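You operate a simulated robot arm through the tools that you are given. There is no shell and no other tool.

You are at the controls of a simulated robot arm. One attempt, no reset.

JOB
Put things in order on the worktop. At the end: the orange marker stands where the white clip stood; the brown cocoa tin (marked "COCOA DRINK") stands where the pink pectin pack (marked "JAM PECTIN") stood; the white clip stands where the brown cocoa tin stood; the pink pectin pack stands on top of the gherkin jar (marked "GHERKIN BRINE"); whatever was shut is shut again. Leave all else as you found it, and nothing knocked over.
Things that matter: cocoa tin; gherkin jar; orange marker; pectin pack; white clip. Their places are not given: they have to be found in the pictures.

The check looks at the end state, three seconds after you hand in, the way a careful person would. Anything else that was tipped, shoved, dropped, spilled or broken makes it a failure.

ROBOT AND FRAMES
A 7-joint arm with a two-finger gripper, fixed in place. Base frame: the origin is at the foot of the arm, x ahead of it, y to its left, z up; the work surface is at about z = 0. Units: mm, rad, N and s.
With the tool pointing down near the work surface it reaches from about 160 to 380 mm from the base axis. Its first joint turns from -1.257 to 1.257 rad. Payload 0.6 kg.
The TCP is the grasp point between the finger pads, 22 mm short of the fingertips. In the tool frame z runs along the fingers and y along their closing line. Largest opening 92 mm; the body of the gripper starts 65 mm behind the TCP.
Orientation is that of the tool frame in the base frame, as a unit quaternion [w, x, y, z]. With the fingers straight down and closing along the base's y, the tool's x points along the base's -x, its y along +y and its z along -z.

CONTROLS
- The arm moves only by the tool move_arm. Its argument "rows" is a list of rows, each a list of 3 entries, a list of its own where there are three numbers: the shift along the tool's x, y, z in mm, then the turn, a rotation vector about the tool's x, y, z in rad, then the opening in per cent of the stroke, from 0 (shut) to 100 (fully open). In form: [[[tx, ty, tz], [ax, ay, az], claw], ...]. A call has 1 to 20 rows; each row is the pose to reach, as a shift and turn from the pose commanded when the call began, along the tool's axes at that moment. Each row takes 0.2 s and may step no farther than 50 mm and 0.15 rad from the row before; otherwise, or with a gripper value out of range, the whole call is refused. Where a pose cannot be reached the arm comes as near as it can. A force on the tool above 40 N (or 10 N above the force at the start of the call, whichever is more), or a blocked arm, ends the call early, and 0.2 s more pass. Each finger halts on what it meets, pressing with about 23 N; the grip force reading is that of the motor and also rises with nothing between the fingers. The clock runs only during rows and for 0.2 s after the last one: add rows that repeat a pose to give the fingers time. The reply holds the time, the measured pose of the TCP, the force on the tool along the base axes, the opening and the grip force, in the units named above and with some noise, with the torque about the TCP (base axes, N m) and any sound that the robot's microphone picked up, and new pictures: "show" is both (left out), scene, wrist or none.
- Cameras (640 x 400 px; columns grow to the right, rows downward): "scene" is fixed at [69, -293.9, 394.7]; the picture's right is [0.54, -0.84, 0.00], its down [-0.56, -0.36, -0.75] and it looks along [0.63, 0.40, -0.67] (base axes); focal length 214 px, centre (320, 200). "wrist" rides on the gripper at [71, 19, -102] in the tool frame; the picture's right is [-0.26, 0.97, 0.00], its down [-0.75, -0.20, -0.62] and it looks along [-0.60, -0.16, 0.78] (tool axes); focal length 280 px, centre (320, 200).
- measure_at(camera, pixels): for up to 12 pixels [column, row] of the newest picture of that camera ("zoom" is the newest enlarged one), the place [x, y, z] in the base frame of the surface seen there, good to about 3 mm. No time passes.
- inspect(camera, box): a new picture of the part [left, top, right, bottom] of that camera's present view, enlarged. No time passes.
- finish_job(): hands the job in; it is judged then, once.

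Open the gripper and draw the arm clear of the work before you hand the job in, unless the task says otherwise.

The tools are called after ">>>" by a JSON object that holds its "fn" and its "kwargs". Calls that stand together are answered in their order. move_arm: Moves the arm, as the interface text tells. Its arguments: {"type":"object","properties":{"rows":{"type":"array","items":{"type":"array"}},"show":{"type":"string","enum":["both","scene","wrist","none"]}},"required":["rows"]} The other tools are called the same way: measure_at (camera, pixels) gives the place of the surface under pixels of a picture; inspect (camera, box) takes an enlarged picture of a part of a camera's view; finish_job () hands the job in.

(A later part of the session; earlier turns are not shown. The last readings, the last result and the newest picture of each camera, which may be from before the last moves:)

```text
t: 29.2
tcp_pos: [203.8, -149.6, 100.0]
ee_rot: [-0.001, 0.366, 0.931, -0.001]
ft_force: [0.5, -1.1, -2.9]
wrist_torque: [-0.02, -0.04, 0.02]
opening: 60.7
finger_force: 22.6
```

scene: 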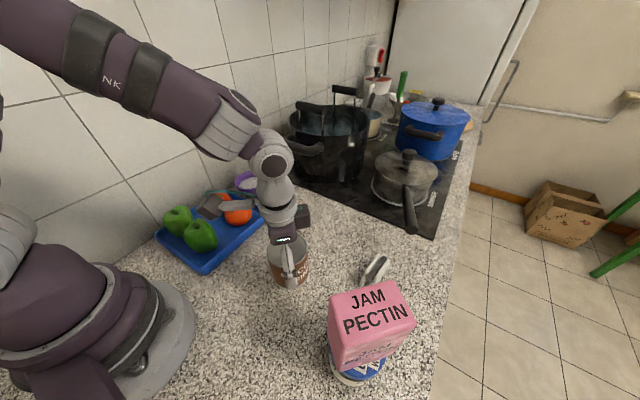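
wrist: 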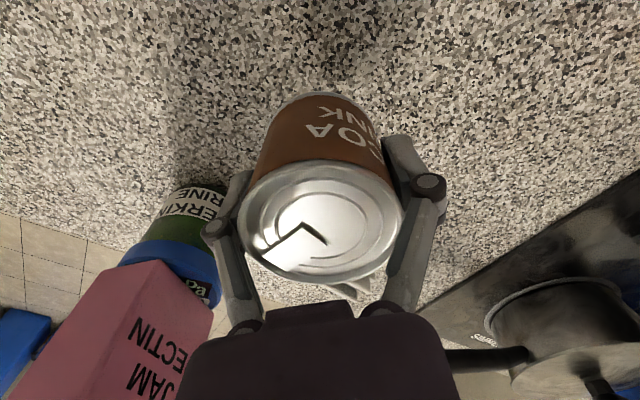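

Tin held securely (~3 N). I carry it to the pack's old place at (343,-129.8), turning the tool back 0.4 rad on the way.

>>> {"fn": "move_arm", "kwargs": {"rows": [[[-5, 6, 0], [0, 0, -0.03], 50], [[-15, 18, 0], [0, 0, -0.08], 50], [[-27, 33, 0], [0, 0, -0.13], 50], [[-39, 48, 0], [0, 0, -0.18], 50], [[-51, 63, 0], [0, 0, -0.24], 50], [[-63, 78, 0], [0, 0, -0.29], 50], [[-75, 92, 0], [0, 0, -0.34], 50], [[-84, 103, 0], [0, 0, -0.38], 50], [[-88.6, 109.2, 0], [0, 0, -0.4], 50], [[-88.6, 109.2, 0], [0, 0, -0.4], 50]], "show": "both"}}

```text
t: 31.4
tcp_pos: [342.7, -131.6, 101.3]
ee_rot: [-0.001, 0.175, 0.985, -0.001]
ft_force: [-0.9, 0.1, -2.4]
wrist_torque: [0.01, 0.03, -0.02]
opening: 60.7
finger_force: 23.2
```

scene: 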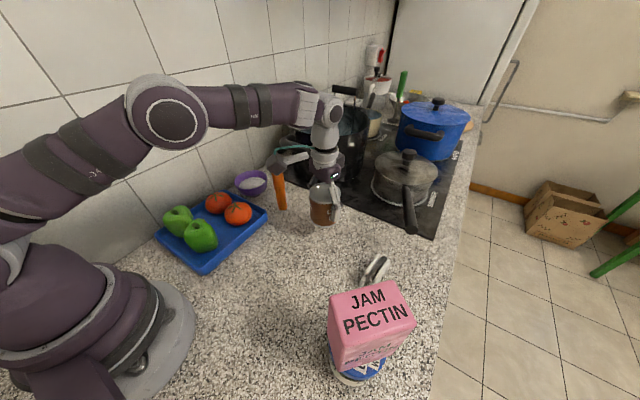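
wrist: 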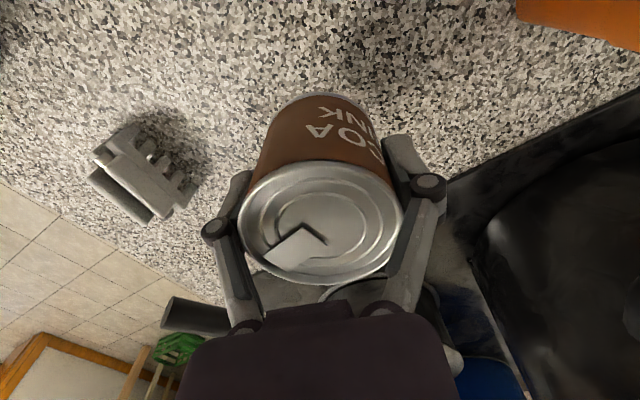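

The tin is above its target (TCP ≈(342.7,-131)). I lower 56 mm, staying just above the surface, and verify the position.

>>> {"fn": "move_arm", "kwargs": {"rows": [[[0, 0, 8], [0, 0, 0], 50], [[0, 0, 20], [0, 0, 0], 50], [[0, 0, 33], [0, 0, 0], 50], [[0, 0, 45], [0, 0, 0], 50], [[0, 0, 53], [0, 0, 0], 50], [[0, 0, 56], [0, 0, 0], 50], [[0, 0, 56], [0, 0, 0], 50]], "show": "both"}}

>>> {"fn": "measure_at", "kwargs": {"camera": "wrist", "pixels": [[242, 220], [402, 215], [318, 165], [325, 280], [322, 220], [150, 165], [110, 150], [180, 205]]}}

```text
t: 33.0
tcp_pos: [342.4, -129.9, 44.9]
ee_rot: [0.0, 0.175, 0.985, 0.0]
ft_force: [0.0, 0.0, -3.1]
wrist_torque: [0.0, 0.01, 0.02]
opening: 61.1
finger_force: 22.8
```

scene: 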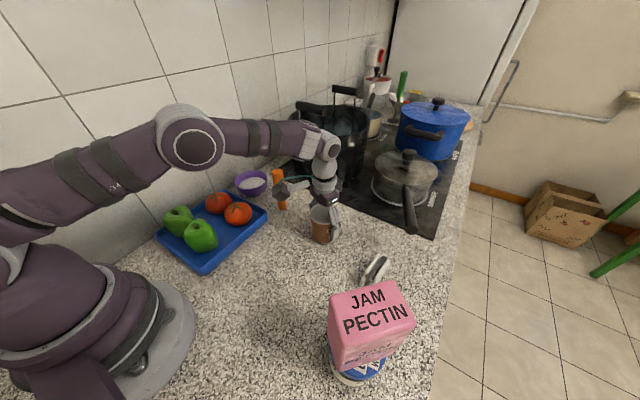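
wrist: 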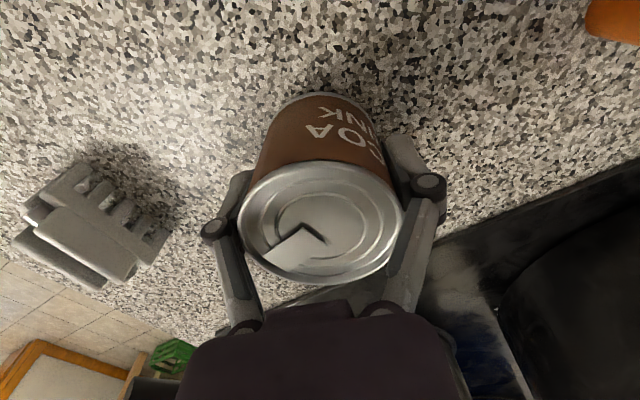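

```text
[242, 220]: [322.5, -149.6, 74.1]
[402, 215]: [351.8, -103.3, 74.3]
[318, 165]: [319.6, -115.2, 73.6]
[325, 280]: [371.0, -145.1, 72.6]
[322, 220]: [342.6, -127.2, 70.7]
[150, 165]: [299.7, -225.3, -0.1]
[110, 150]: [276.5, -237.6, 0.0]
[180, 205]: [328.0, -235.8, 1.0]
```

Tin rim centre ≈(342,-128.5), bottom about 4 mm above the surface. I lower 3 mm and read the force.

>>> {"fn": "move_arm", "kwargs": {"rows": [[[0, 0, 1], [0, 0, 0], 50], [[0, 0, 2], [0, 0, 0], 50], [[0, 0, 3], [0, 0, 0], 50], [[0, 0, 3], [0, 0, 0], 50]], "show": "none"}}

```text
t: 34.0
tcp_pos: [342.9, -131.2, 41.0]
ee_rot: [0.0, 0.174, 0.985, -0.001]
ft_force: [-0.3, 0.5, -2.6]
wrist_torque: [-0.02, 0.02, 0.0]
opening: 61.0
finger_force: 23.2
```

No contact yet; lower another 1 mm in half steps.

>>> {"fn": "move_arm", "kwargs": {"rows": [[[0, 0, 0.5], [0, 0, 0], 50], [[0, 0, 1], [0, 0, 0], 50], [[0, 0, 1], [0, 0, 0], 50]], "show": "none"}}

```text
t: 34.8
tcp_pos: [342.4, -130.1, 41.4]
ee_rot: [0.0, 0.174, 0.985, -0.001]
ft_force: [-0.4, -0.5, -2.3]
wrist_torque: [0.01, 0.01, 0.02]
opening: 60.9
finger_force: 23.1
```

Still hanging (fz −2.3 N). Lower 0.8 mm more.

>>> {"fn": "move_arm", "kwargs": {"rows": [[[0, 0, 0.4], [0, 0, 0], 50], [[0, 0, 0.8], [0, 0, 0], 50], [[0, 0, 0.8], [0, 0, 0], 50]], "show": "none"}}

```text
t: 35.6
tcp_pos: [342.5, -131.9, 40.4]
ee_rot: [0.0, 0.174, 0.985, -0.002]
ft_force: [-4.1, -4.0, 14.0]
wrist_torque: [-0.14, 0.12, -0.08]
opening: 61.0
finger_force: 23.2
```

Contact at about 14 N. I back off 0.4 mm, then open the fingers gradually.

>>> {"fn": "move_arm", "kwargs": {"rows": [[[0, 0, -0.2], [0, 0, 0], 50], [[0, 0, -0.4], [0, 0, 0], 50], [[0, 0, -0.4], [0, 0, 0], 60], [[0, 0, -0.4], [0, 0, 0], 67], [[0, 0, -0.4], [0, 0, 0], 71], [[0, 0, -0.4], [0, 0, 0], 78], [[0, 0, -0.4], [0, 0, 0], 88], [[0, 0, -0.4], [0, 0, 0], 100], [[0, 0, -0.4], [0, 0, 0], 100], [[0, 0, -0.4], [0, 0, 0], 100]], "show": "both"}}

```text
t: 37.8
tcp_pos: [342.6, -130.4, 39.7]
ee_rot: [-0.001, 0.174, 0.985, -0.001]
ft_force: [-0.1, -0.5, 0.4]
wrist_torque: [-0.01, -0.03, -0.01]
opening: 91.9
finger_force: 0.0
```

scene: 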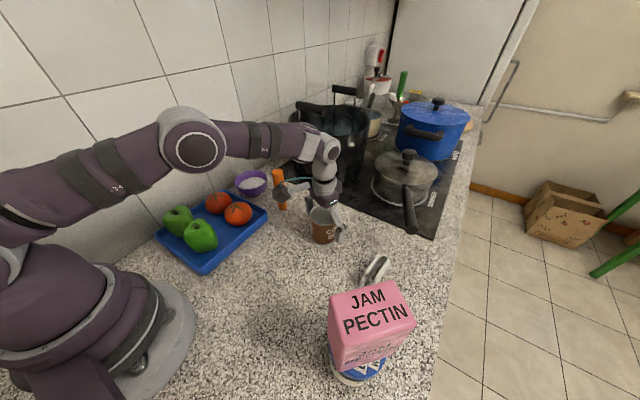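
wrist: 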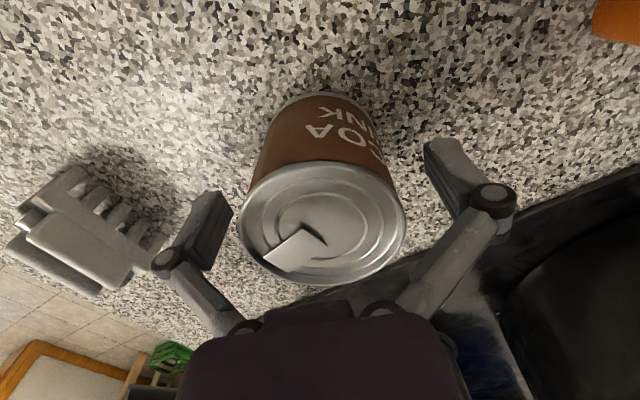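

The tin stands released at the pack's old place. I measure the clip from this side view at about (85,230), then rise 110 mm.

>>> {"fn": "measure_at", "kwargs": {"camera": "wrist", "pixels": [[75, 175], [30, 215], [100, 290], [130, 270], [85, 240], [10, 245], [150, 240], [60, 185], [120, 215], [45, 260]]}}

>>> {"fn": "inspect", "kwargs": {"camera": "wrist", "box": [0, 150, 180, 310]}}

>>> {"fn": "move_arm", "kwargs": {"rows": [[[0, 0, -5], [0, 0, 0], 100], [[0, 0, -20], [0, 0, 0], 100], [[0, 0, -40], [0, 0, 0], 100], [[0, 0, -60], [0, 0, 0], 100], [[0, 0, -80], [0, 0, 0], 100], [[0, 0, -100], [0, 0, 0], 100], [[0, 0, -110], [0, 0, 0], 100], [[0, 0, -110], [0, 0, 0], 100]], "show": "both"}}

```text
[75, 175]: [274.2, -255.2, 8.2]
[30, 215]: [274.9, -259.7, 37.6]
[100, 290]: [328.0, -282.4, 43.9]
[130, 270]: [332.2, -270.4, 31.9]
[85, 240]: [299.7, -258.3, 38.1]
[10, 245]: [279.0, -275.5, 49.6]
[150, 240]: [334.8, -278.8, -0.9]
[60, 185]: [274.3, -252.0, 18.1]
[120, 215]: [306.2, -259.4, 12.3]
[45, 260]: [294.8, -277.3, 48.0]
```

```text
2.50 times, centred on (90, 230) of wrist
```

zoom: 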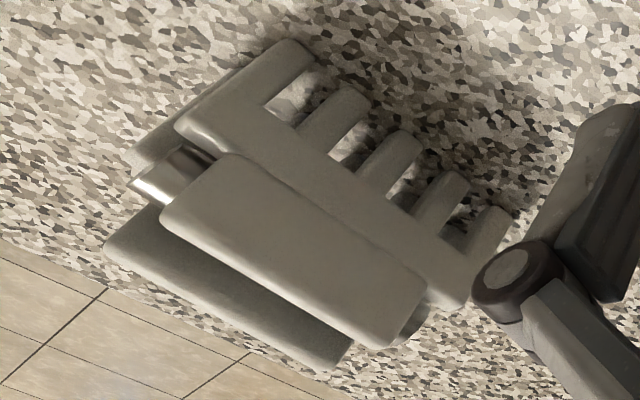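

```text
t: 39.6
tcp_pos: [345.1, -131.9, 152.3]
ee_rot: [0.0, 0.174, 0.985, -0.001]
ft_force: [0.0, 0.4, 0.5]
wrist_torque: [-0.01, 0.01, 0.0]
opening: 92.2
finger_force: 0.0
```

scene: 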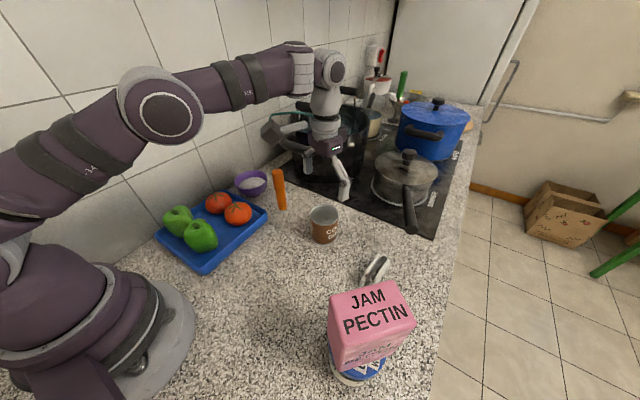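
wrist: 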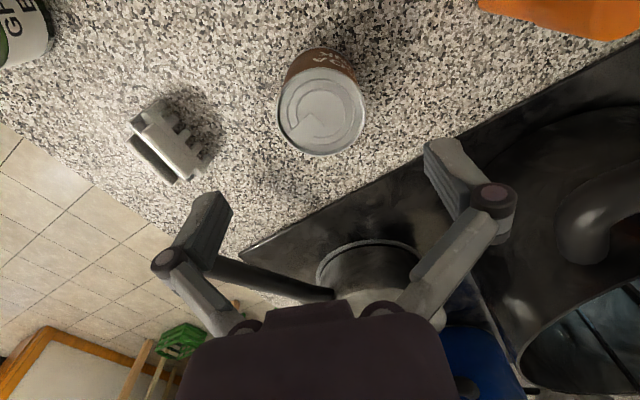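

The zoom shows the clip is a claw clip standing on its teeth, its length along about −8° from x, centred near (301,-267), ~49 tall. Next I move above it at z≈130 with matching yaw.

>>> {"fn": "move_arm", "kwargs": {"rows": [[[-0.5, -10, 2], [0, 0, -0.02], 100], [[-1.5, -28, 5], [0, 0, -0.05], 100], [[-2.5, -48, 8], [0, 0, -0.08], 100], [[-3.5, -68, 11], [0, 0, -0.11], 100], [[-4.5, -88, 14], [0, 0, -0.14], 100], [[-5.5, -108, 17], [0, 0, -0.17], 100], [[-6.5, -126, 19], [0, 0, -0.19], 100], [[-7.2, -138, 20], [0, 0, -0.21], 100], [[-7.5, -142.3, 20], [0, 0, -0.21], 100], [[-7.5, -142.3, 20], [0, 0, -0.21], 100]], "show": "both"}}

```text
t: 41.8
tcp_pos: [288.6, -244.5, 126.8]
ee_rot: [0.0, 0.071, 0.997, -0.001]
ft_force: [0.9, -0.2, 0.5]
wrist_torque: [-0.01, -0.01, -0.02]
opening: 92.0
finger_force: 0.0
out of reach, approached as far as the arm can: row 5, 6, 7, 8, 9, 10
```

scene: 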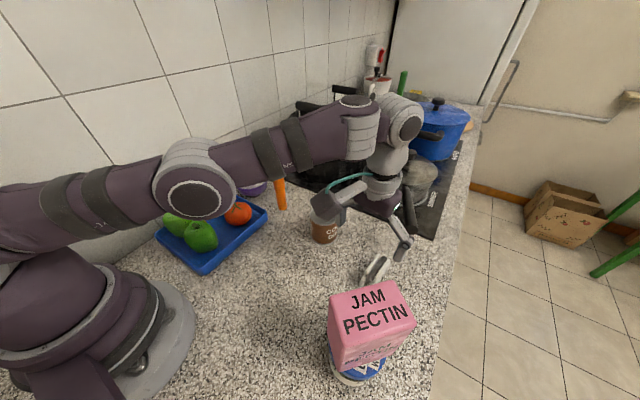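
wrist: 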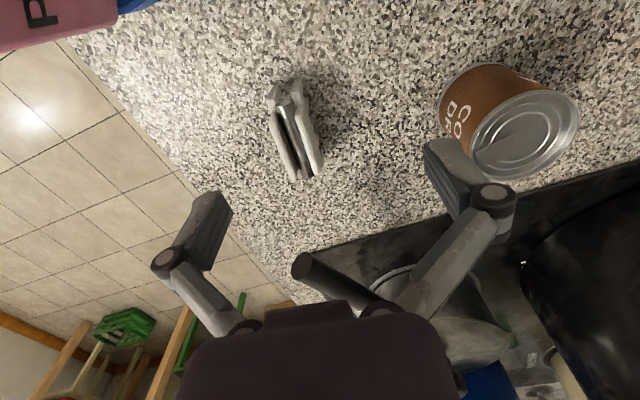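

With the tool straight down the arm stops at radius ≈378 (TCP (288.6,-244.5)), so the clip needs a tilt. First I measure the clip from this closer view, near (297,130) in the wrist picture.

>>> {"fn": "inspect", "kwargs": {"camera": "wrist", "box": [255, 70, 345, 190]}}

```text
3.33 times, centred on (300, 130) of wrist
```

zoom: 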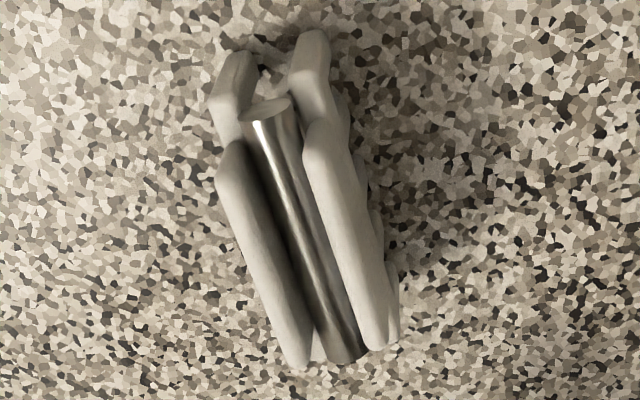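

The zoom shows two side plates with a rod between: left wing (228,150)-(298,360), right wing (315,130)-(380,345). I measure along both and at the near feet.

>>> {"fn": "measure_at", "kwargs": {"camera": "zoom", "pixels": [[228, 160], [262, 260], [296, 352], [322, 140], [350, 240], [382, 335], [225, 80], [312, 60], [265, 108], [350, 350], [218, 100], [330, 110]]}}

```text
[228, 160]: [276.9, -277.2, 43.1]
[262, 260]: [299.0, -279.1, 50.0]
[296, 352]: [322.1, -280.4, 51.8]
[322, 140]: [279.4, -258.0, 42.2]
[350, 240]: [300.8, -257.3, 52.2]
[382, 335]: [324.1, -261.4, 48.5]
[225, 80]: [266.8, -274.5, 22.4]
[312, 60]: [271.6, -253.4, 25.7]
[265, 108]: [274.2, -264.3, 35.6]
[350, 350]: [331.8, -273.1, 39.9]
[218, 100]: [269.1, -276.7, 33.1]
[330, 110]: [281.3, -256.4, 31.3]
```

Clip centre is ≈(300,-268), heading about −6°. I now tilt the tool 0.25 rad outward about its closing axis in place (height kept) and see which pose results.

>>> {"fn": "move_arm", "kwargs": {"rows": [[[0, 0, 0], [0, -0.05, 0], 100], [[0, 0, 0], [0, -0.1, 0], 100], [[0, 0, 0], [0, -0.15, 0], 100], [[0, 0, 0], [0, -0.2, 0], 100], [[0, 0, 0], [0, -0.25, 0], 100], [[0, 0, 0], [0, -0.25, 0], 100]], "show": "both"}}

```text
t: 43.2
tcp_pos: [288.9, -244.9, 126.6]
ee_rot: [0.125, 0.07, 0.99, -0.01]
ft_force: [-0.6, -0.1, -0.1]
wrist_torque: [0.02, -0.02, -0.02]
opening: 91.9
finger_force: 0.2
```

scene: 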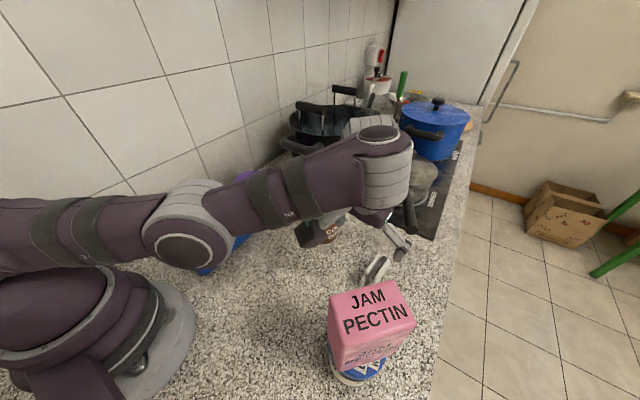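
wrist: 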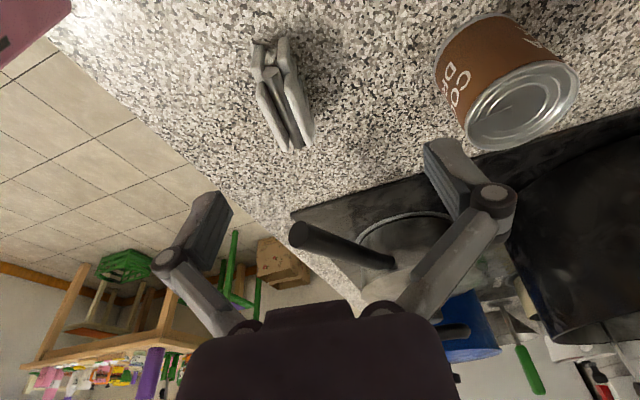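

The commanded pose is now the reachable (288.9,-244.9,126.6) with the fingers tilted outward as intended. The elbow looks low in the scene near (185,245), so I measure the arm's underside against the tray before descending.

>>> {"fn": "measure_at", "kwargs": {"camera": "scene", "pixels": [[185, 250], [185, 190], [160, 262], [215, 262], [235, 225], [280, 220], [330, 200], [385, 190], [100, 270], [200, 272], [318, 235], [300, 240]]}}

```text
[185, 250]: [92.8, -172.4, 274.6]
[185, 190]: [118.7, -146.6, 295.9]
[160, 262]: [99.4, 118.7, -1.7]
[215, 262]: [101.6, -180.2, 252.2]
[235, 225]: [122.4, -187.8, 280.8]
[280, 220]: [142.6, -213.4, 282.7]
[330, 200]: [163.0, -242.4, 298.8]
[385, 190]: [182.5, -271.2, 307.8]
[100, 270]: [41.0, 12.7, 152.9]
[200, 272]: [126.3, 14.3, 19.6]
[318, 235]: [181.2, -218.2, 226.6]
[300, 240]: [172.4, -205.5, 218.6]
```

The arm links pass at z≈250–310 only a few mm beside the pack's face line, so going down 100 mm here would likely brush the pack on the jar. The safer order is to park the pack briefly on the free worktop near (255,-55), do the clip and marker, then put the pack on the jar last. I retreat upward and straighten the tool.

>>> {"fn": "move_arm", "kwargs": {"rows": [[[3, 3, -12], [0, 0.0, 0], 100], [[7, 6, -28], [0, 0.04, 0], 100], [[12, 10, -45], [0, 0.09, 0], 100], [[17, 14, -62], [0, 0.14, 0], 100], [[22, 18, -80], [0, 0.19, 0], 100], [[26, 21, -95], [0, 0.23, 0], 100], [[28.1, 22.8, -103.2], [0, 0.25, 0], 100], [[28.1, 22.8, -103.2], [0, 0.25, 0], 100]], "show": "both"}}

```text
t: 45.0
tcp_pos: [238.2, -213.5, 219.6]
ee_rot: [0.0, 0.071, 0.998, 0.0]
ft_force: [0.6, -0.9, 0.3]
wrist_torque: [-0.02, -0.01, -0.02]
opening: 91.9
finger_force: 0.2
out of reach, approached as far as the arm can: row 2
```

scene: 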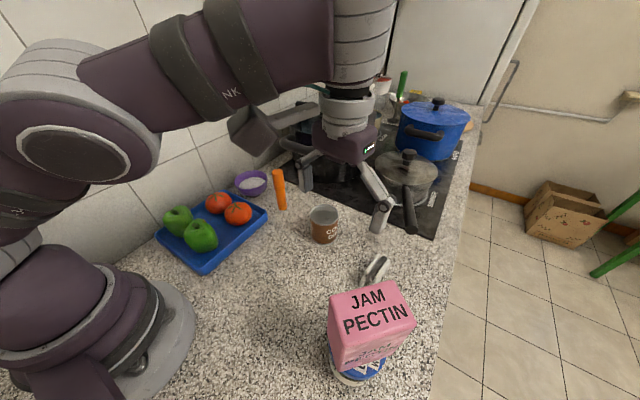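
wrist: 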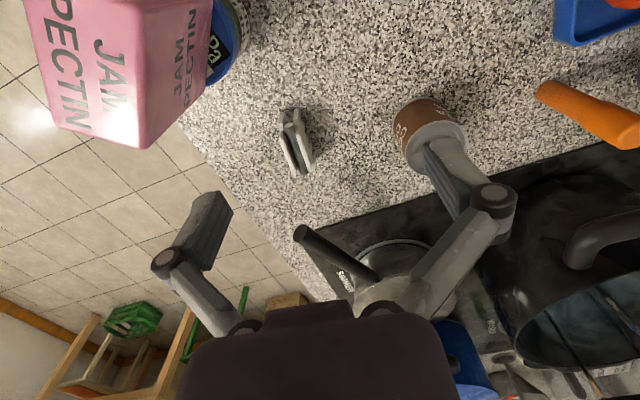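

Tool is vertical again at (238,-213.5,220). I re-measure the pack's top corners in the scene so that I can regrasp it centred.

>>> {"fn": "measure_at", "kwargs": {"camera": "scene", "pixels": [[333, 298], [391, 285], [411, 319], [345, 333], [370, 309], [346, 365], [335, 345]]}}

>>> {"fn": "inspect", "kwargs": {"camera": "scene", "box": [310, 270, 430, 390]}}

```text
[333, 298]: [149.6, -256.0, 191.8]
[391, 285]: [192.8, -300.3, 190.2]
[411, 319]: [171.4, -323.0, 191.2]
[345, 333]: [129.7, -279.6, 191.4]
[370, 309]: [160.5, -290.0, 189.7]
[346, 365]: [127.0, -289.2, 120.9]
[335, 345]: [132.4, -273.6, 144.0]
```

```text
3.33 times, centred on (370, 330) of scene
```

zoom: 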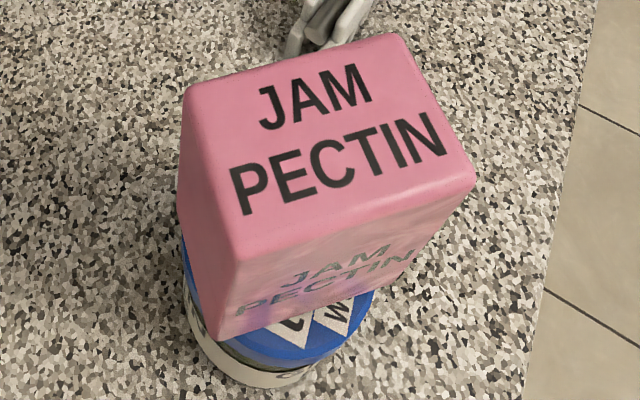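

Pack centre is (161,-289.7), long axis ≈ −45°. I rise to z≈255, move over it and turn the tool 0.62 rad to match.

>>> {"fn": "move_arm", "kwargs": {"rows": [[[0, 0, -15], [0, 0, 0.04], 100], [[2, -3, -30], [0, 0, 0.1], 100], [[10, -13, -35], [0, 0, 0.18], 100], [[20, -26, -35], [0, 0, 0.27], 100], [[31, -40, -35], [0, 0, 0.36], 100], [[42, -55, -35], [0, 0, 0.45], 100], [[52, -68, -35], [0, 0, 0.53], 100], [[61, -79, -35], [0, 0, 0.59], 100], [[66, -86, -35], [0, 0, 0.62], 100], [[66, -86, -35], [0, 0, 0.62], 100]], "show": "wrist"}}

```text
t: 47.2
tcp_pos: [160.8, -288.9, 255.4]
ee_rot: [0.0, 0.371, 0.929, -0.001]
ft_force: [-0.5, -0.3, 0.3]
wrist_torque: [0.01, -0.02, -0.02]
opening: 91.9
finger_force: 0.0
```

wrist: 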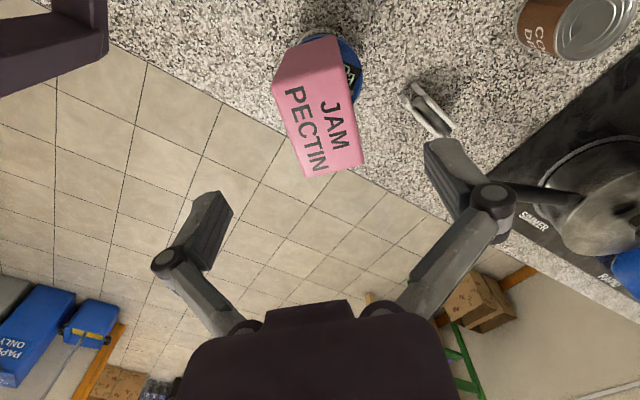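

The view matches the one after release: the pack lies centred between the open fingers. I lower 98 mm to z≈157.

>>> {"fn": "move_arm", "kwargs": {"rows": [[[0, 0, 15], [0, 0, 0], 100], [[0, 0, 32], [0, 0, 0], 100], [[0, 0, 49], [0, 0, 0], 100], [[0, 0, 66], [0, 0, 0], 100], [[0, 0, 82], [0, 0, 0], 100], [[0, 0, 93], [0, 0, 0], 100], [[0, 0, 98], [0, 0, 0], 100], [[0, 0, 98], [0, 0, 0], 100]], "show": "wrist"}}

```text
t: 49.0
tcp_pos: [162.0, -290.3, 157.2]
ee_rot: [0.0, 0.371, 0.928, -0.002]
ft_force: [0.0, -0.3, 0.4]
wrist_torque: [-0.01, 0.01, -0.02]
opening: 91.9
finger_force: 0.1
```

wrist: 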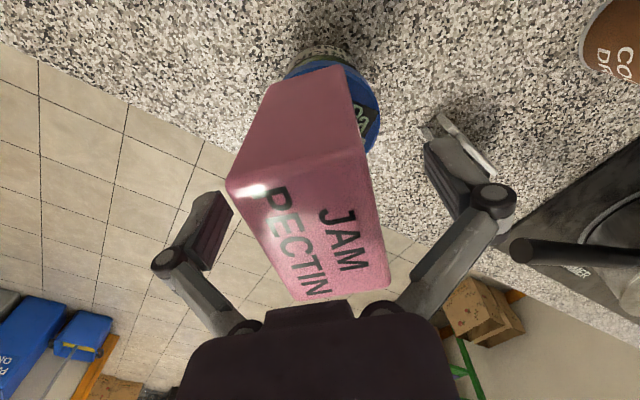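

The pack is between the fingers. I close on it slowly.

>>> {"fn": "move_arm", "kwargs": {"rows": [[[0, 0, 0], [0, 0, 0], 85], [[0, 0, 0], [0, 0, 0], 70], [[0, 0, 0], [0, 0, 0], 58], [[0, 0, 0], [0, 0, 0], 50], [[0, 0, 0], [0, 0, 0], 44], [[0, 0, 0], [0, 0, 0], 36], [[0, 0, 0], [0, 0, 0], 30], [[0, 0, 0], [0, 0, 0], 30]], "show": "both"}}

```text
t: 50.8
tcp_pos: [160.8, -288.4, 156.7]
ee_rot: [0.0, 0.371, 0.929, -0.002]
ft_force: [-0.7, 0.4, 4.1]
wrist_torque: [0.04, 0.03, 0.03]
opening: 44.6
finger_force: 23.0
```

scene: 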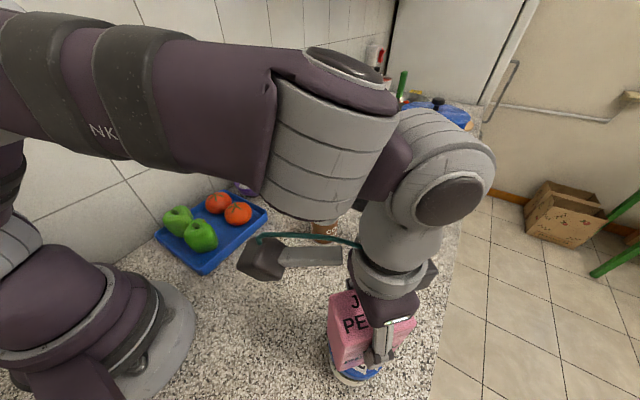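
wrist: 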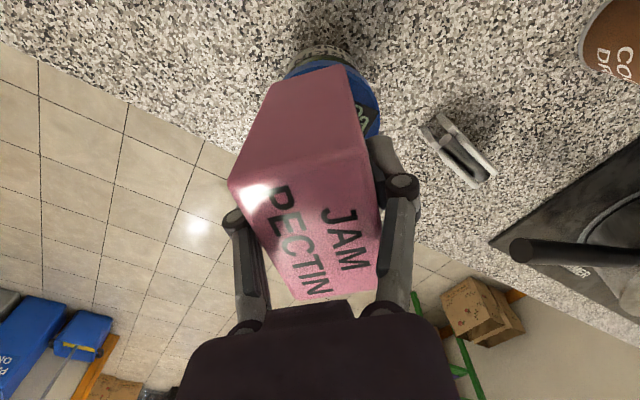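

Regripped at 44.6 mm. I lift 45 mm straight up and check the jar stays.

>>> {"fn": "move_arm", "kwargs": {"rows": [[[0, 0, -2], [0, 0, 0], 30], [[0, 0, -6], [0, 0, 0], 30], [[0, 0, -14], [0, 0, 0], 30], [[0, 0, -25], [0, 0, 0], 30], [[0, 0, -37], [0, 0, 0], 30], [[0, 0, -45], [0, 0, 0], 30], [[0, 0, -45], [0, 0, 0], 30]], "show": "both"}}

```text
t: 52.4
tcp_pos: [162.7, -289.7, 203.0]
ee_rot: [0.001, 0.372, 0.928, 0.0]
ft_force: [0.3, -0.5, -0.4]
wrist_torque: [0.03, 0.0, 0.03]
opening: 44.1
finger_force: 22.5
```

scene: 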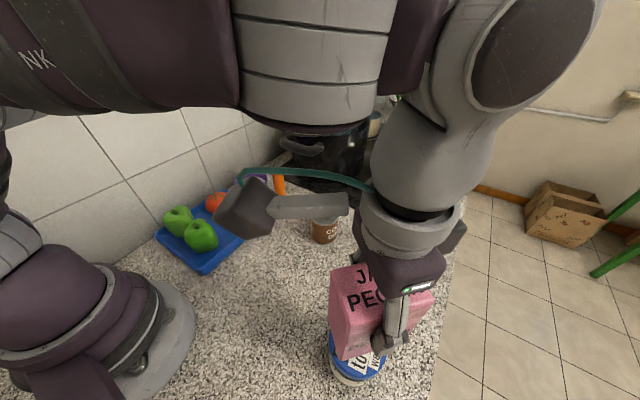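
wrist: 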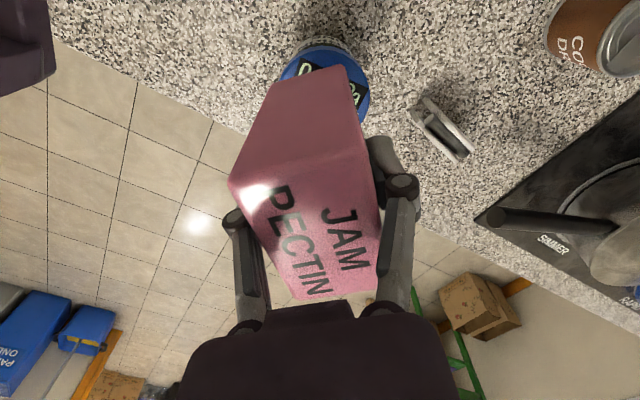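

Jar unaffected, pack held. I carry it to the parking spot at about (275,-68), turning back 0.56 rad on the way.

>>> {"fn": "move_arm", "kwargs": {"rows": [[[3, 9, 0], [0, 0, -0.02], 30], [[8, 26, 0], [0, 0, -0.06], 30], [[13.5, 46, 0], [0, 0, -0.11], 30], [[19, 65, 0], [0, 0, -0.16], 30], [[25, 85, 0], [0, 0, -0.2], 30], [[31, 105, 0], [0, 0, -0.25], 30], [[37, 125, 0], [0, 0, -0.3], 30], [[43, 145, 0], [0, 0, -0.34], 30], [[49, 165, 0], [0, 0, -0.39], 30], [[55, 185, 0], [0, 0, -0.44], 30], [[60, 204, 0], [0, 0, -0.48], 30], [[65, 221, 0], [0, 0, -0.52], 30], [[69, 234, 0], [0, 0, -0.55], 30], [[70.5, 239, 0], [0, 0, -0.56], 30], [[70.5, 239, 0], [0, 0, -0.56], 30]], "show": "both"}}

```text
t: 55.6
tcp_pos: [273.7, -67.6, 201.0]
ee_rot: [0.001, 0.1, 0.995, 0.0]
ft_force: [0.6, 0.5, -1.3]
wrist_torque: [-0.02, 0.0, -0.02]
opening: 44.4
finger_force: 23.2
```

scene: 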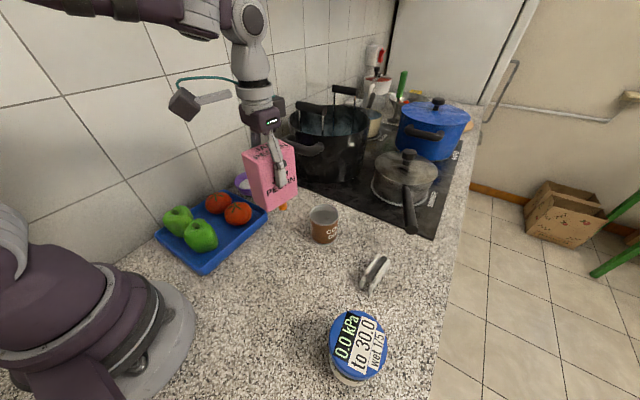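
wrist: 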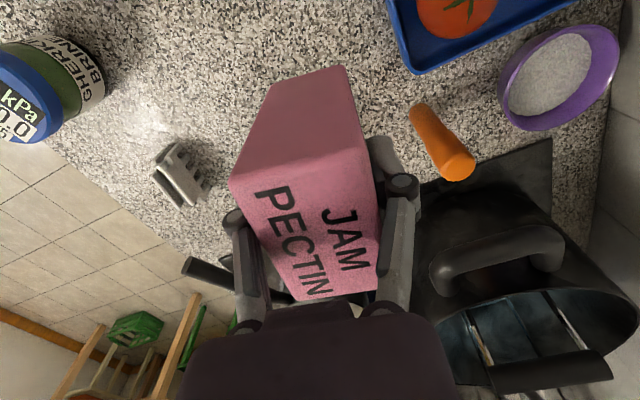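

The pack hangs over free worktop and the jar is still in place. I lower it 130 mm towards the surface.

>>> {"fn": "move_arm", "kwargs": {"rows": [[[0, 0, 10], [0, 0, 0], 30], [[0, 0, 28], [0, 0, 0], 30], [[0, 0, 46], [0, 0, 0], 30], [[0, 0, 64], [0, 0, 0], 30], [[0, 0, 82], [0, 0, 0], 30], [[0, 0, 100], [0, 0, 0], 30], [[0, 0, 116], [0, 0, 0], 30], [[0, 0, 126], [0, 0, 0], 30], [[0, 0, 130], [0, 0, 0], 30], [[0, 0, 130], [0, 0, 0], 30]], "show": "both"}}

```text
t: 57.8
tcp_pos: [275.2, -67.0, 71.9]
ee_rot: [0.0, 0.1, 0.995, -0.001]
ft_force: [-0.1, -0.7, -0.6]
wrist_torque: [0.0, 0.01, -0.03]
opening: 44.4
finger_force: 22.7
```

scene: 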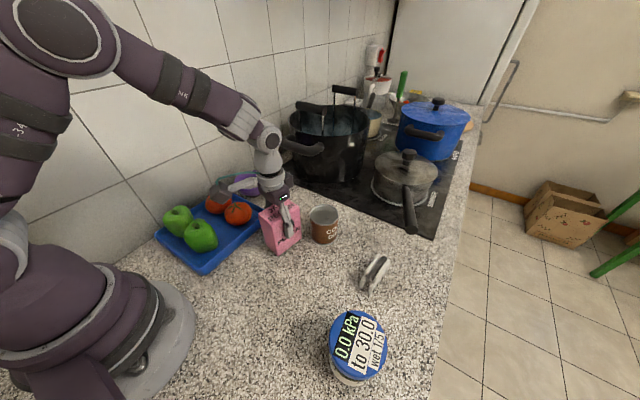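
wrist: 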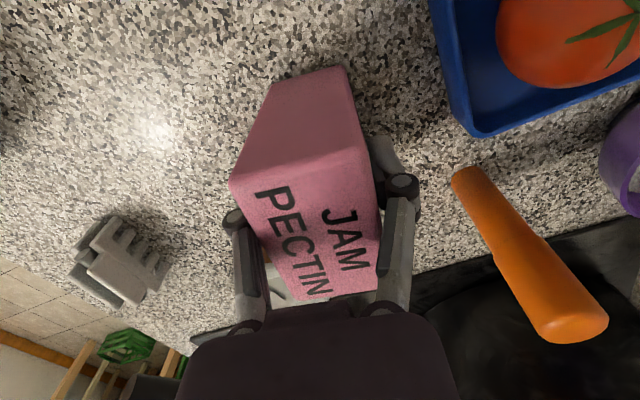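

About 5 mm to go. I lower 3 mm and then a further 1 mm, reading the force.

>>> {"fn": "move_arm", "kwargs": {"rows": [[[0, 0, 1], [0, 0, 0], 30], [[0, 0, 2], [0, 0, 0], 30], [[0, 0, 3], [0, 0, 0], 30], [[0, 0, 4], [0, 0, 0], 30], [[0, 0, 4], [0, 0, 0], 30]], "show": "none"}}

```text
t: 59.0
tcp_pos: [273.5, -68.0, 66.9]
ee_rot: [0.0, 0.1, 0.995, -0.001]
ft_force: [-0.9, -0.5, -0.8]
wrist_torque: [-0.03, 0.01, -0.03]
opening: 44.4
finger_force: 23.4
```

No contact yet; lower 1 mm more.

>>> {"fn": "move_arm", "kwargs": {"rows": [[[0, 0, 0.5], [0, 0, 0], 30], [[0, 0, 1], [0, 0, 0], 30], [[0, 0, 1], [0, 0, 0], 30]], "show": "none"}}

```text
t: 59.8
tcp_pos: [274.8, -67.2, 66.0]
ee_rot: [0.0, 0.1, 0.995, -0.001]
ft_force: [0.8, -0.4, 2.6]
wrist_torque: [-0.05, -0.22, -0.05]
opening: 44.4
finger_force: 23.3
```

Light contact (2.6 N). I go 0.3 mm further and open the fingers gradually.

>>> {"fn": "move_arm", "kwargs": {"rows": [[[0, 0, 0.3], [0, 0, 0], 30], [[0, 0, 0.3], [0, 0, 0], 47], [[0, 0, 0.3], [0, 0, 0], 50], [[0, 0, 0.3], [0, 0, 0], 55], [[0, 0, 0.3], [0, 0, 0], 62], [[0, 0, 0.3], [0, 0, 0], 70], [[0, 0, 0.3], [0, 0, 0], 80], [[0, 0, 0.3], [0, 0, 0], 80]], "show": "both"}}

```text
t: 61.6
tcp_pos: [274.6, -67.3, 66.9]
ee_rot: [-0.001, 0.1, 0.995, -0.001]
ft_force: [0.9, -0.3, 0.3]
wrist_torque: [0.04, -0.04, 0.0]
opening: 73.6
finger_force: 0.1
```

scene: 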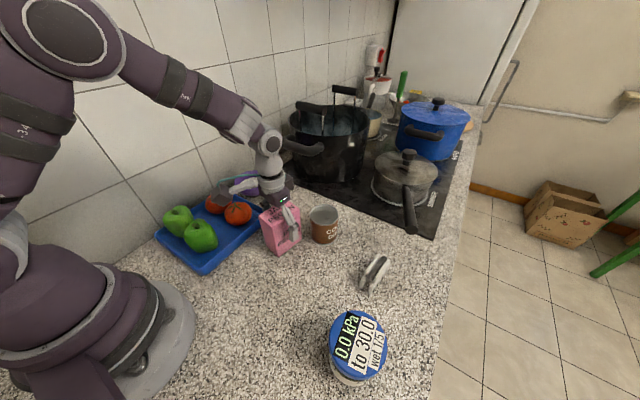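
wrist: 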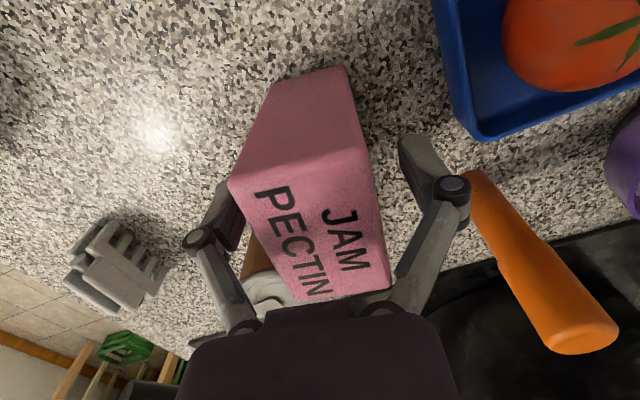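

Released; fingers clear. I rise 110 mm and then travel to about (255,-222,176) near the clip, turning to its heading.

>>> {"fn": "move_arm", "kwargs": {"rows": [[[0, 0, -5], [0, 0, 0], 80], [[0, 0, -20], [0, 0, 0], 80], [[0, 0, -42], [0, 0, 0], 80], [[0, 0, -65], [0, 0, 0], 90], [[0, 0, -88], [0, 0, 0], 100], [[0, 0, -105], [0, 0, 0], 100], [[-0.5, -8, -110], [0, 0, 0], 100], [[-1.5, -25, -110], [0, 0, -0.02], 100], [[-3, -47, -110], [0, 0, -0.03], 100], [[-5, -69, -110], [0, 0, -0.05], 100], [[-6.5, -91, -110], [0, 0, -0.06], 100], [[-8, -113, -110], [0, 0, -0.08], 100], [[-10, -135, -110], [0, 0, -0.09], 100], [[-11, -150, -110], [0, 0, -0.09], 100], [[-11.2, -155.9, -110], [0, 0, -0.09], 100], [[-11.2, -155.9, -110], [0, 0, -0.09], 100]], "show": "both"}}

```text
t: 65.0
tcp_pos: [254.7, -221.8, 177.1]
ee_rot: [0.0, 0.055, 0.998, -0.001]
ft_force: [0.3, -0.6, -0.3]
wrist_torque: [-0.02, -0.01, -0.01]
opening: 92.0
finger_force: 0.1
```

scene: 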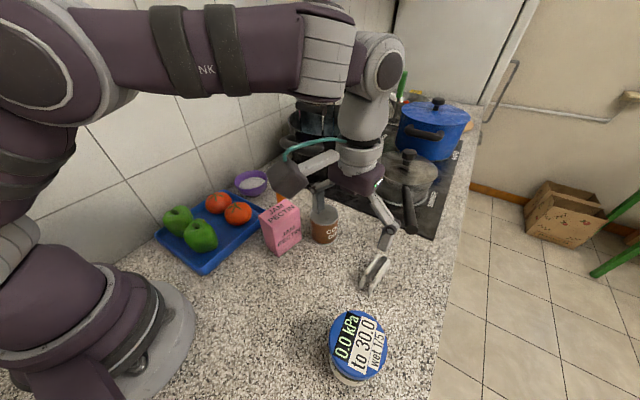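
wrist: 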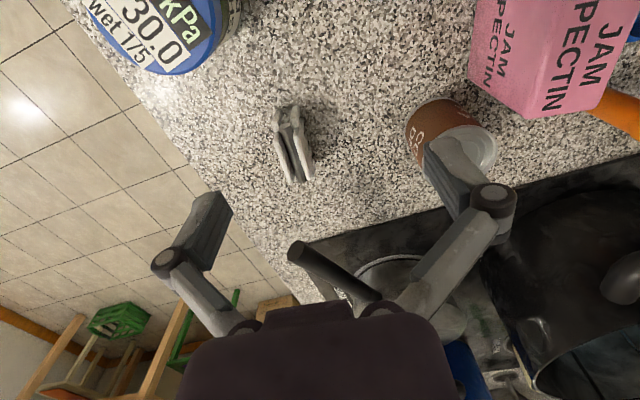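

Now at (254.7,-221.8,177), clear of everything. I tilt 0.25 rad outward and then move to above the clip at about (300,-268,110).

>>> {"fn": "move_arm", "kwargs": {"rows": [[[0, 0, 0], [0, -0.06, 0], 100], [[0, 0, 0], [0, -0.12, 0], 100], [[0, 0, 0], [0, -0.18, 0], 100], [[0, 0, 0], [0, -0.25, 0], 100], [[-6, -5, 8], [0, -0.25, 0], 100], [[-16, -13, 21], [0, -0.25, 0], 100], [[-27, -22, 36], [0, -0.25, 0], 100], [[-38, -31, 51], [0, -0.25, 0], 100], [[-47, -38, 63], [0, -0.25, 0], 100], [[-50.1, -40.9, 67], [0, -0.25, 0], 100], [[-50.1, -40.9, 67], [0, -0.25, 0], 100]], "show": "both"}}

```text
t: 67.4
tcp_pos: [299.6, -268.4, 109.5]
ee_rot: [0.124, 0.055, 0.991, -0.008]
ft_force: [-0.1, -0.6, -0.9]
wrist_torque: [0.0, -0.01, -0.01]
opening: 92.1
finger_force: 0.1
```

scene: 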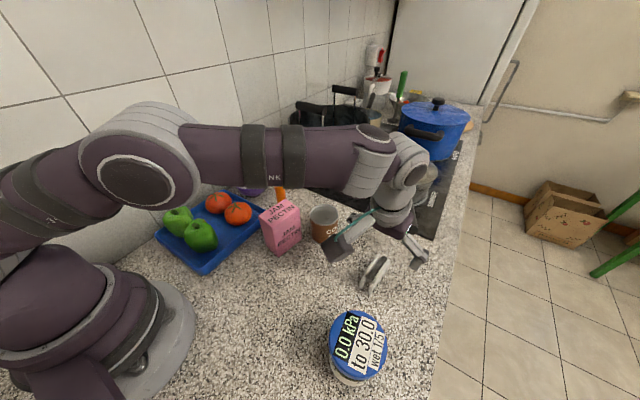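
wrist: 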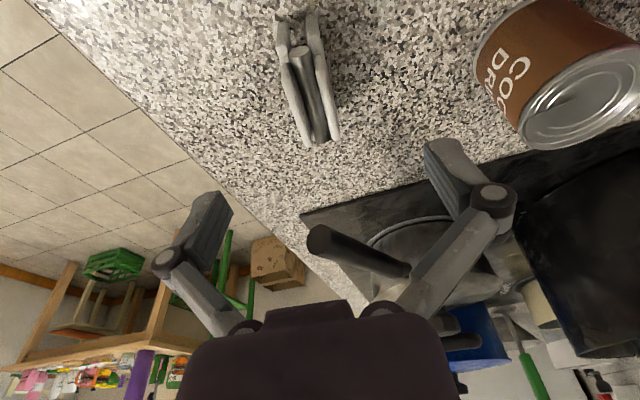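

Reached (299.6,-268.4,109.5) with the tilt. I measure the clip again from here (near (310,85)) and check the arm's underside over the parked pack and tray.

>>> {"fn": "measure_at", "kwargs": {"camera": "wrist", "pixels": [[283, 70], [306, 142], [317, 62], [335, 135], [279, 45], [313, 15], [302, 50], [318, 140], [295, 110], [327, 100]]}}

>>> {"fn": "measure_at", "kwargs": {"camera": "scene", "pixels": [[140, 205], [170, 195], [230, 182], [290, 183], [350, 190], [100, 205], [330, 245], [345, 245], [325, 262], [60, 200], [395, 190], [405, 225]]}}

```text
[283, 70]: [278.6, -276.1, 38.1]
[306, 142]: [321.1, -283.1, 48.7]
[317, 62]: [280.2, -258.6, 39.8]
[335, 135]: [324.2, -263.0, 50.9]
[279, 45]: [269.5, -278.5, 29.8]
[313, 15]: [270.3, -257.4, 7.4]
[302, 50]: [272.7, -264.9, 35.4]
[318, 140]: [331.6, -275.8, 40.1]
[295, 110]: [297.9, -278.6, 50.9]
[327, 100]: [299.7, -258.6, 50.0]
```

```text
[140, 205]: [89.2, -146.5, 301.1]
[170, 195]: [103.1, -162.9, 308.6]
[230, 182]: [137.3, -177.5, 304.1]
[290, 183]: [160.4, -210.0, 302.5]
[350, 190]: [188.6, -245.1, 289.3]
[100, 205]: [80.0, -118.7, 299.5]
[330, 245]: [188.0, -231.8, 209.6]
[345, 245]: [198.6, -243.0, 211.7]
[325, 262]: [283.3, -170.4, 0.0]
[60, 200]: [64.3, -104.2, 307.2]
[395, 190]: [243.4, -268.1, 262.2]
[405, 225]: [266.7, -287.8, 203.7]
```

The arm stays above z≈200 everywhere relevant. I look closely at the camera block versus the jar before the 80 mm descent.

>>> {"fn": "inspect", "kwargs": {"camera": "scene", "box": [300, 190, 460, 310]}}

```text
3.33 times, centred on (380, 250) of scene
```

zoom: 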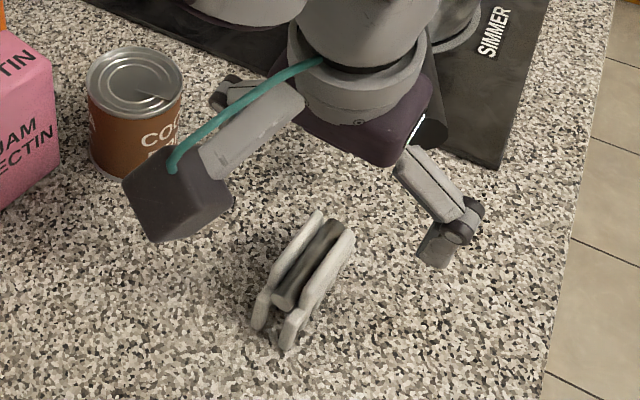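

>>> {"fn": "measure_at", "kwargs": {"camera": "zoom", "pixels": [[126, 182], [152, 238], [228, 205], [178, 150], [190, 235], [210, 190], [435, 260], [470, 235], [228, 95], [425, 135]]}}

```text
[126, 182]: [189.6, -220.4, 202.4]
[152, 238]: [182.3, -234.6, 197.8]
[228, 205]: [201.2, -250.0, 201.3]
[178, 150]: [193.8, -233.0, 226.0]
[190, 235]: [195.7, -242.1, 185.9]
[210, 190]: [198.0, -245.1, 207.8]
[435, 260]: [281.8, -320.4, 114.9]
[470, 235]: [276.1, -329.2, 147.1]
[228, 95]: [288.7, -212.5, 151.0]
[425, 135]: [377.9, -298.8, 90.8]
```

The block will pass ≥20 mm from the jar and above its lid. The clip's centre is ≈(300.5,-269), heading −8.5°. I descend straight to z≈30 with the fingers open.

>>> {"fn": "move_arm", "kwargs": {"rows": [[[2, -0.2, 8], [0.002, 0, 0.008], 100], [[5, -0.4, 20], [0.005, 0, 0.02], 100], [[8.5, -0.6, 35], [0.0087, 0, 0.034], 100], [[12, -0.8, 50], [0.0087, 0, 0.034], 100], [[15, -0.9, 62], [0.0087, 0, 0.034], 100], [[17.5, -0.9, 72.5], [0.0087, 0, 0.034], 100], [[18.6, -0.9, 77.3], [0.0087, 0, 0.034], 100], [[18.6, -0.9, 77.3], [0.0087, 0, 0.034], 100]], "show": "both"}}

```text
t: 69.2
tcp_pos: [301.5, -270.8, 30.3]
ee_rot: [0.123, 0.072, 0.99, -0.01]
ft_force: [0.5, 0.0, 0.6]
wrist_torque: [0.03, -0.02, 0.01]
opening: 92.1
finger_force: 0.1
```

scene: 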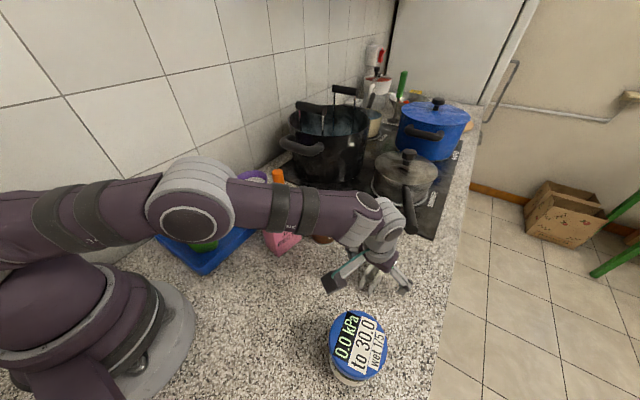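
wrist: 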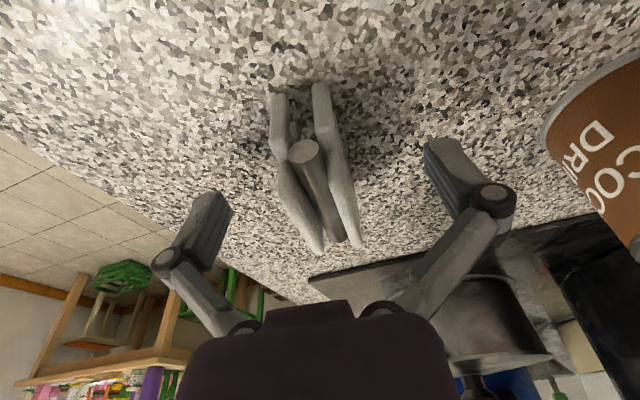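

The clip lies between the fingers, its mid-line passing near the grasp point (320,186). I measure to confirm centring.

>>> {"fn": "measure_at", "kwargs": {"camera": "wrist", "pixels": [[296, 205], [343, 190], [320, 195], [283, 170], [335, 160], [318, 250], [355, 240], [275, 105], [322, 90], [228, 200], [428, 150]]}}

>>> {"fn": "inspect", "kwargs": {"camera": "scene", "box": [310, 230, 430, 310]}}

```text
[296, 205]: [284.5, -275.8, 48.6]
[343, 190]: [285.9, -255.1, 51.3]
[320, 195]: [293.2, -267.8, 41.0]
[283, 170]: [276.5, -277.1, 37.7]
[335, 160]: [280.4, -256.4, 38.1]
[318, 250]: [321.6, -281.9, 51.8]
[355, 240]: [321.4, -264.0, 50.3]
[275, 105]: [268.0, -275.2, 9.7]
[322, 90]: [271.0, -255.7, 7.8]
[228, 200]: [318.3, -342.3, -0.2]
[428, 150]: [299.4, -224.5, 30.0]
```

```text
5.00 times, centred on (370, 270) of scene
```

zoom: 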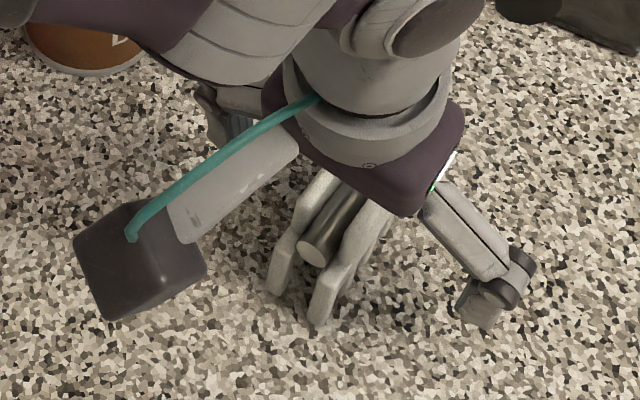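

Centred within ~2 mm. I close gradually on the clip.

>>> {"fn": "move_arm", "kwargs": {"rows": [[[0, 0, 0], [0, 0, 0], 85], [[0, 0, 0], [0, 0, 0], 70], [[0, 0, 0], [0, 0, 0], 55], [[0, 0, 0], [0, 0, 0], 45], [[0, 0, 0], [0, 0, 0], 36], [[0, 0, 0], [0, 0, 0], 28], [[0, 0, 0], [0, 0, 0], 20], [[0, 0, 0], [0, 0, 0], 15], [[0, 0, 0], [0, 0, 0], 15]], "show": "both"}}

```text
t: 71.2
tcp_pos: [300.4, -270.6, 31.4]
ee_rot: [0.124, 0.072, 0.99, -0.011]
ft_force: [-0.6, -0.2, 0.3]
wrist_torque: [0.0, -0.03, 0.01]
opening: 23.8
finger_force: 23.2
```

scene: 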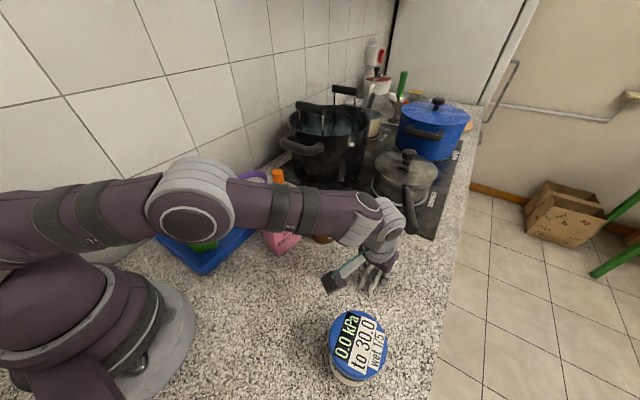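
wrist: 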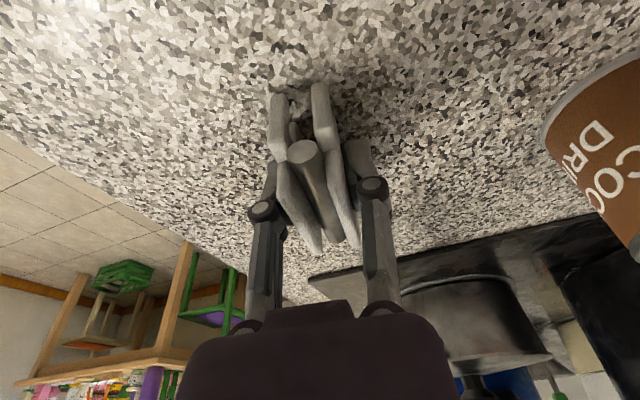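

The clip is held at 23.8 mm. I lift it straight up by 70 mm.

>>> {"fn": "move_arm", "kwargs": {"rows": [[[-0.7, 0, -2.9], [0, 0, 0], 15], [[-2.5, 0, -9.7], [0, 0, 0], 15], [[-5, 0, -19.4], [0, 0, 0], 15], [[-8.2, 0, -32], [0, 0, 0], 15], [[-11.4, 0, -44.6], [0, 0, 0], 15], [[-14.6, 0, -57.2], [0, 0, 0], 15], [[-17.3, 0, -67.8], [0, 0, 0], 15], [[-17.3, 0, -67.8], [0, 0, 0], 15]], "show": "both"}}

```text
t: 73.0
tcp_pos: [302.7, -271.4, 100.2]
ee_rot: [0.124, 0.072, 0.99, -0.01]
ft_force: [-1.2, 0.6, -0.3]
wrist_torque: [0.01, 0.0, 0.03]
opening: 23.9
finger_force: 22.9
```

scene: 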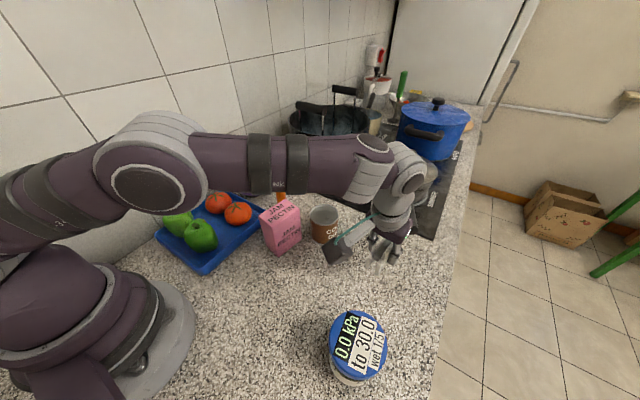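
wrist: 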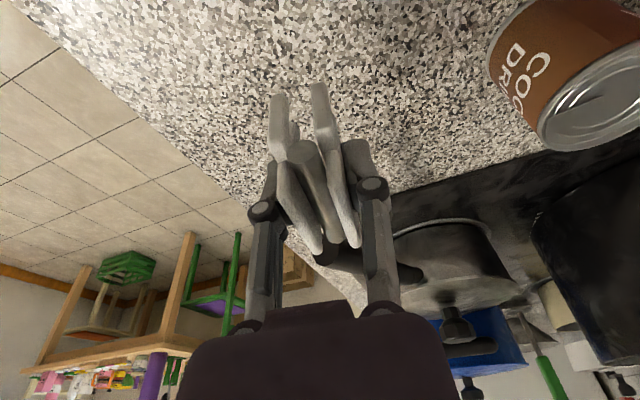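

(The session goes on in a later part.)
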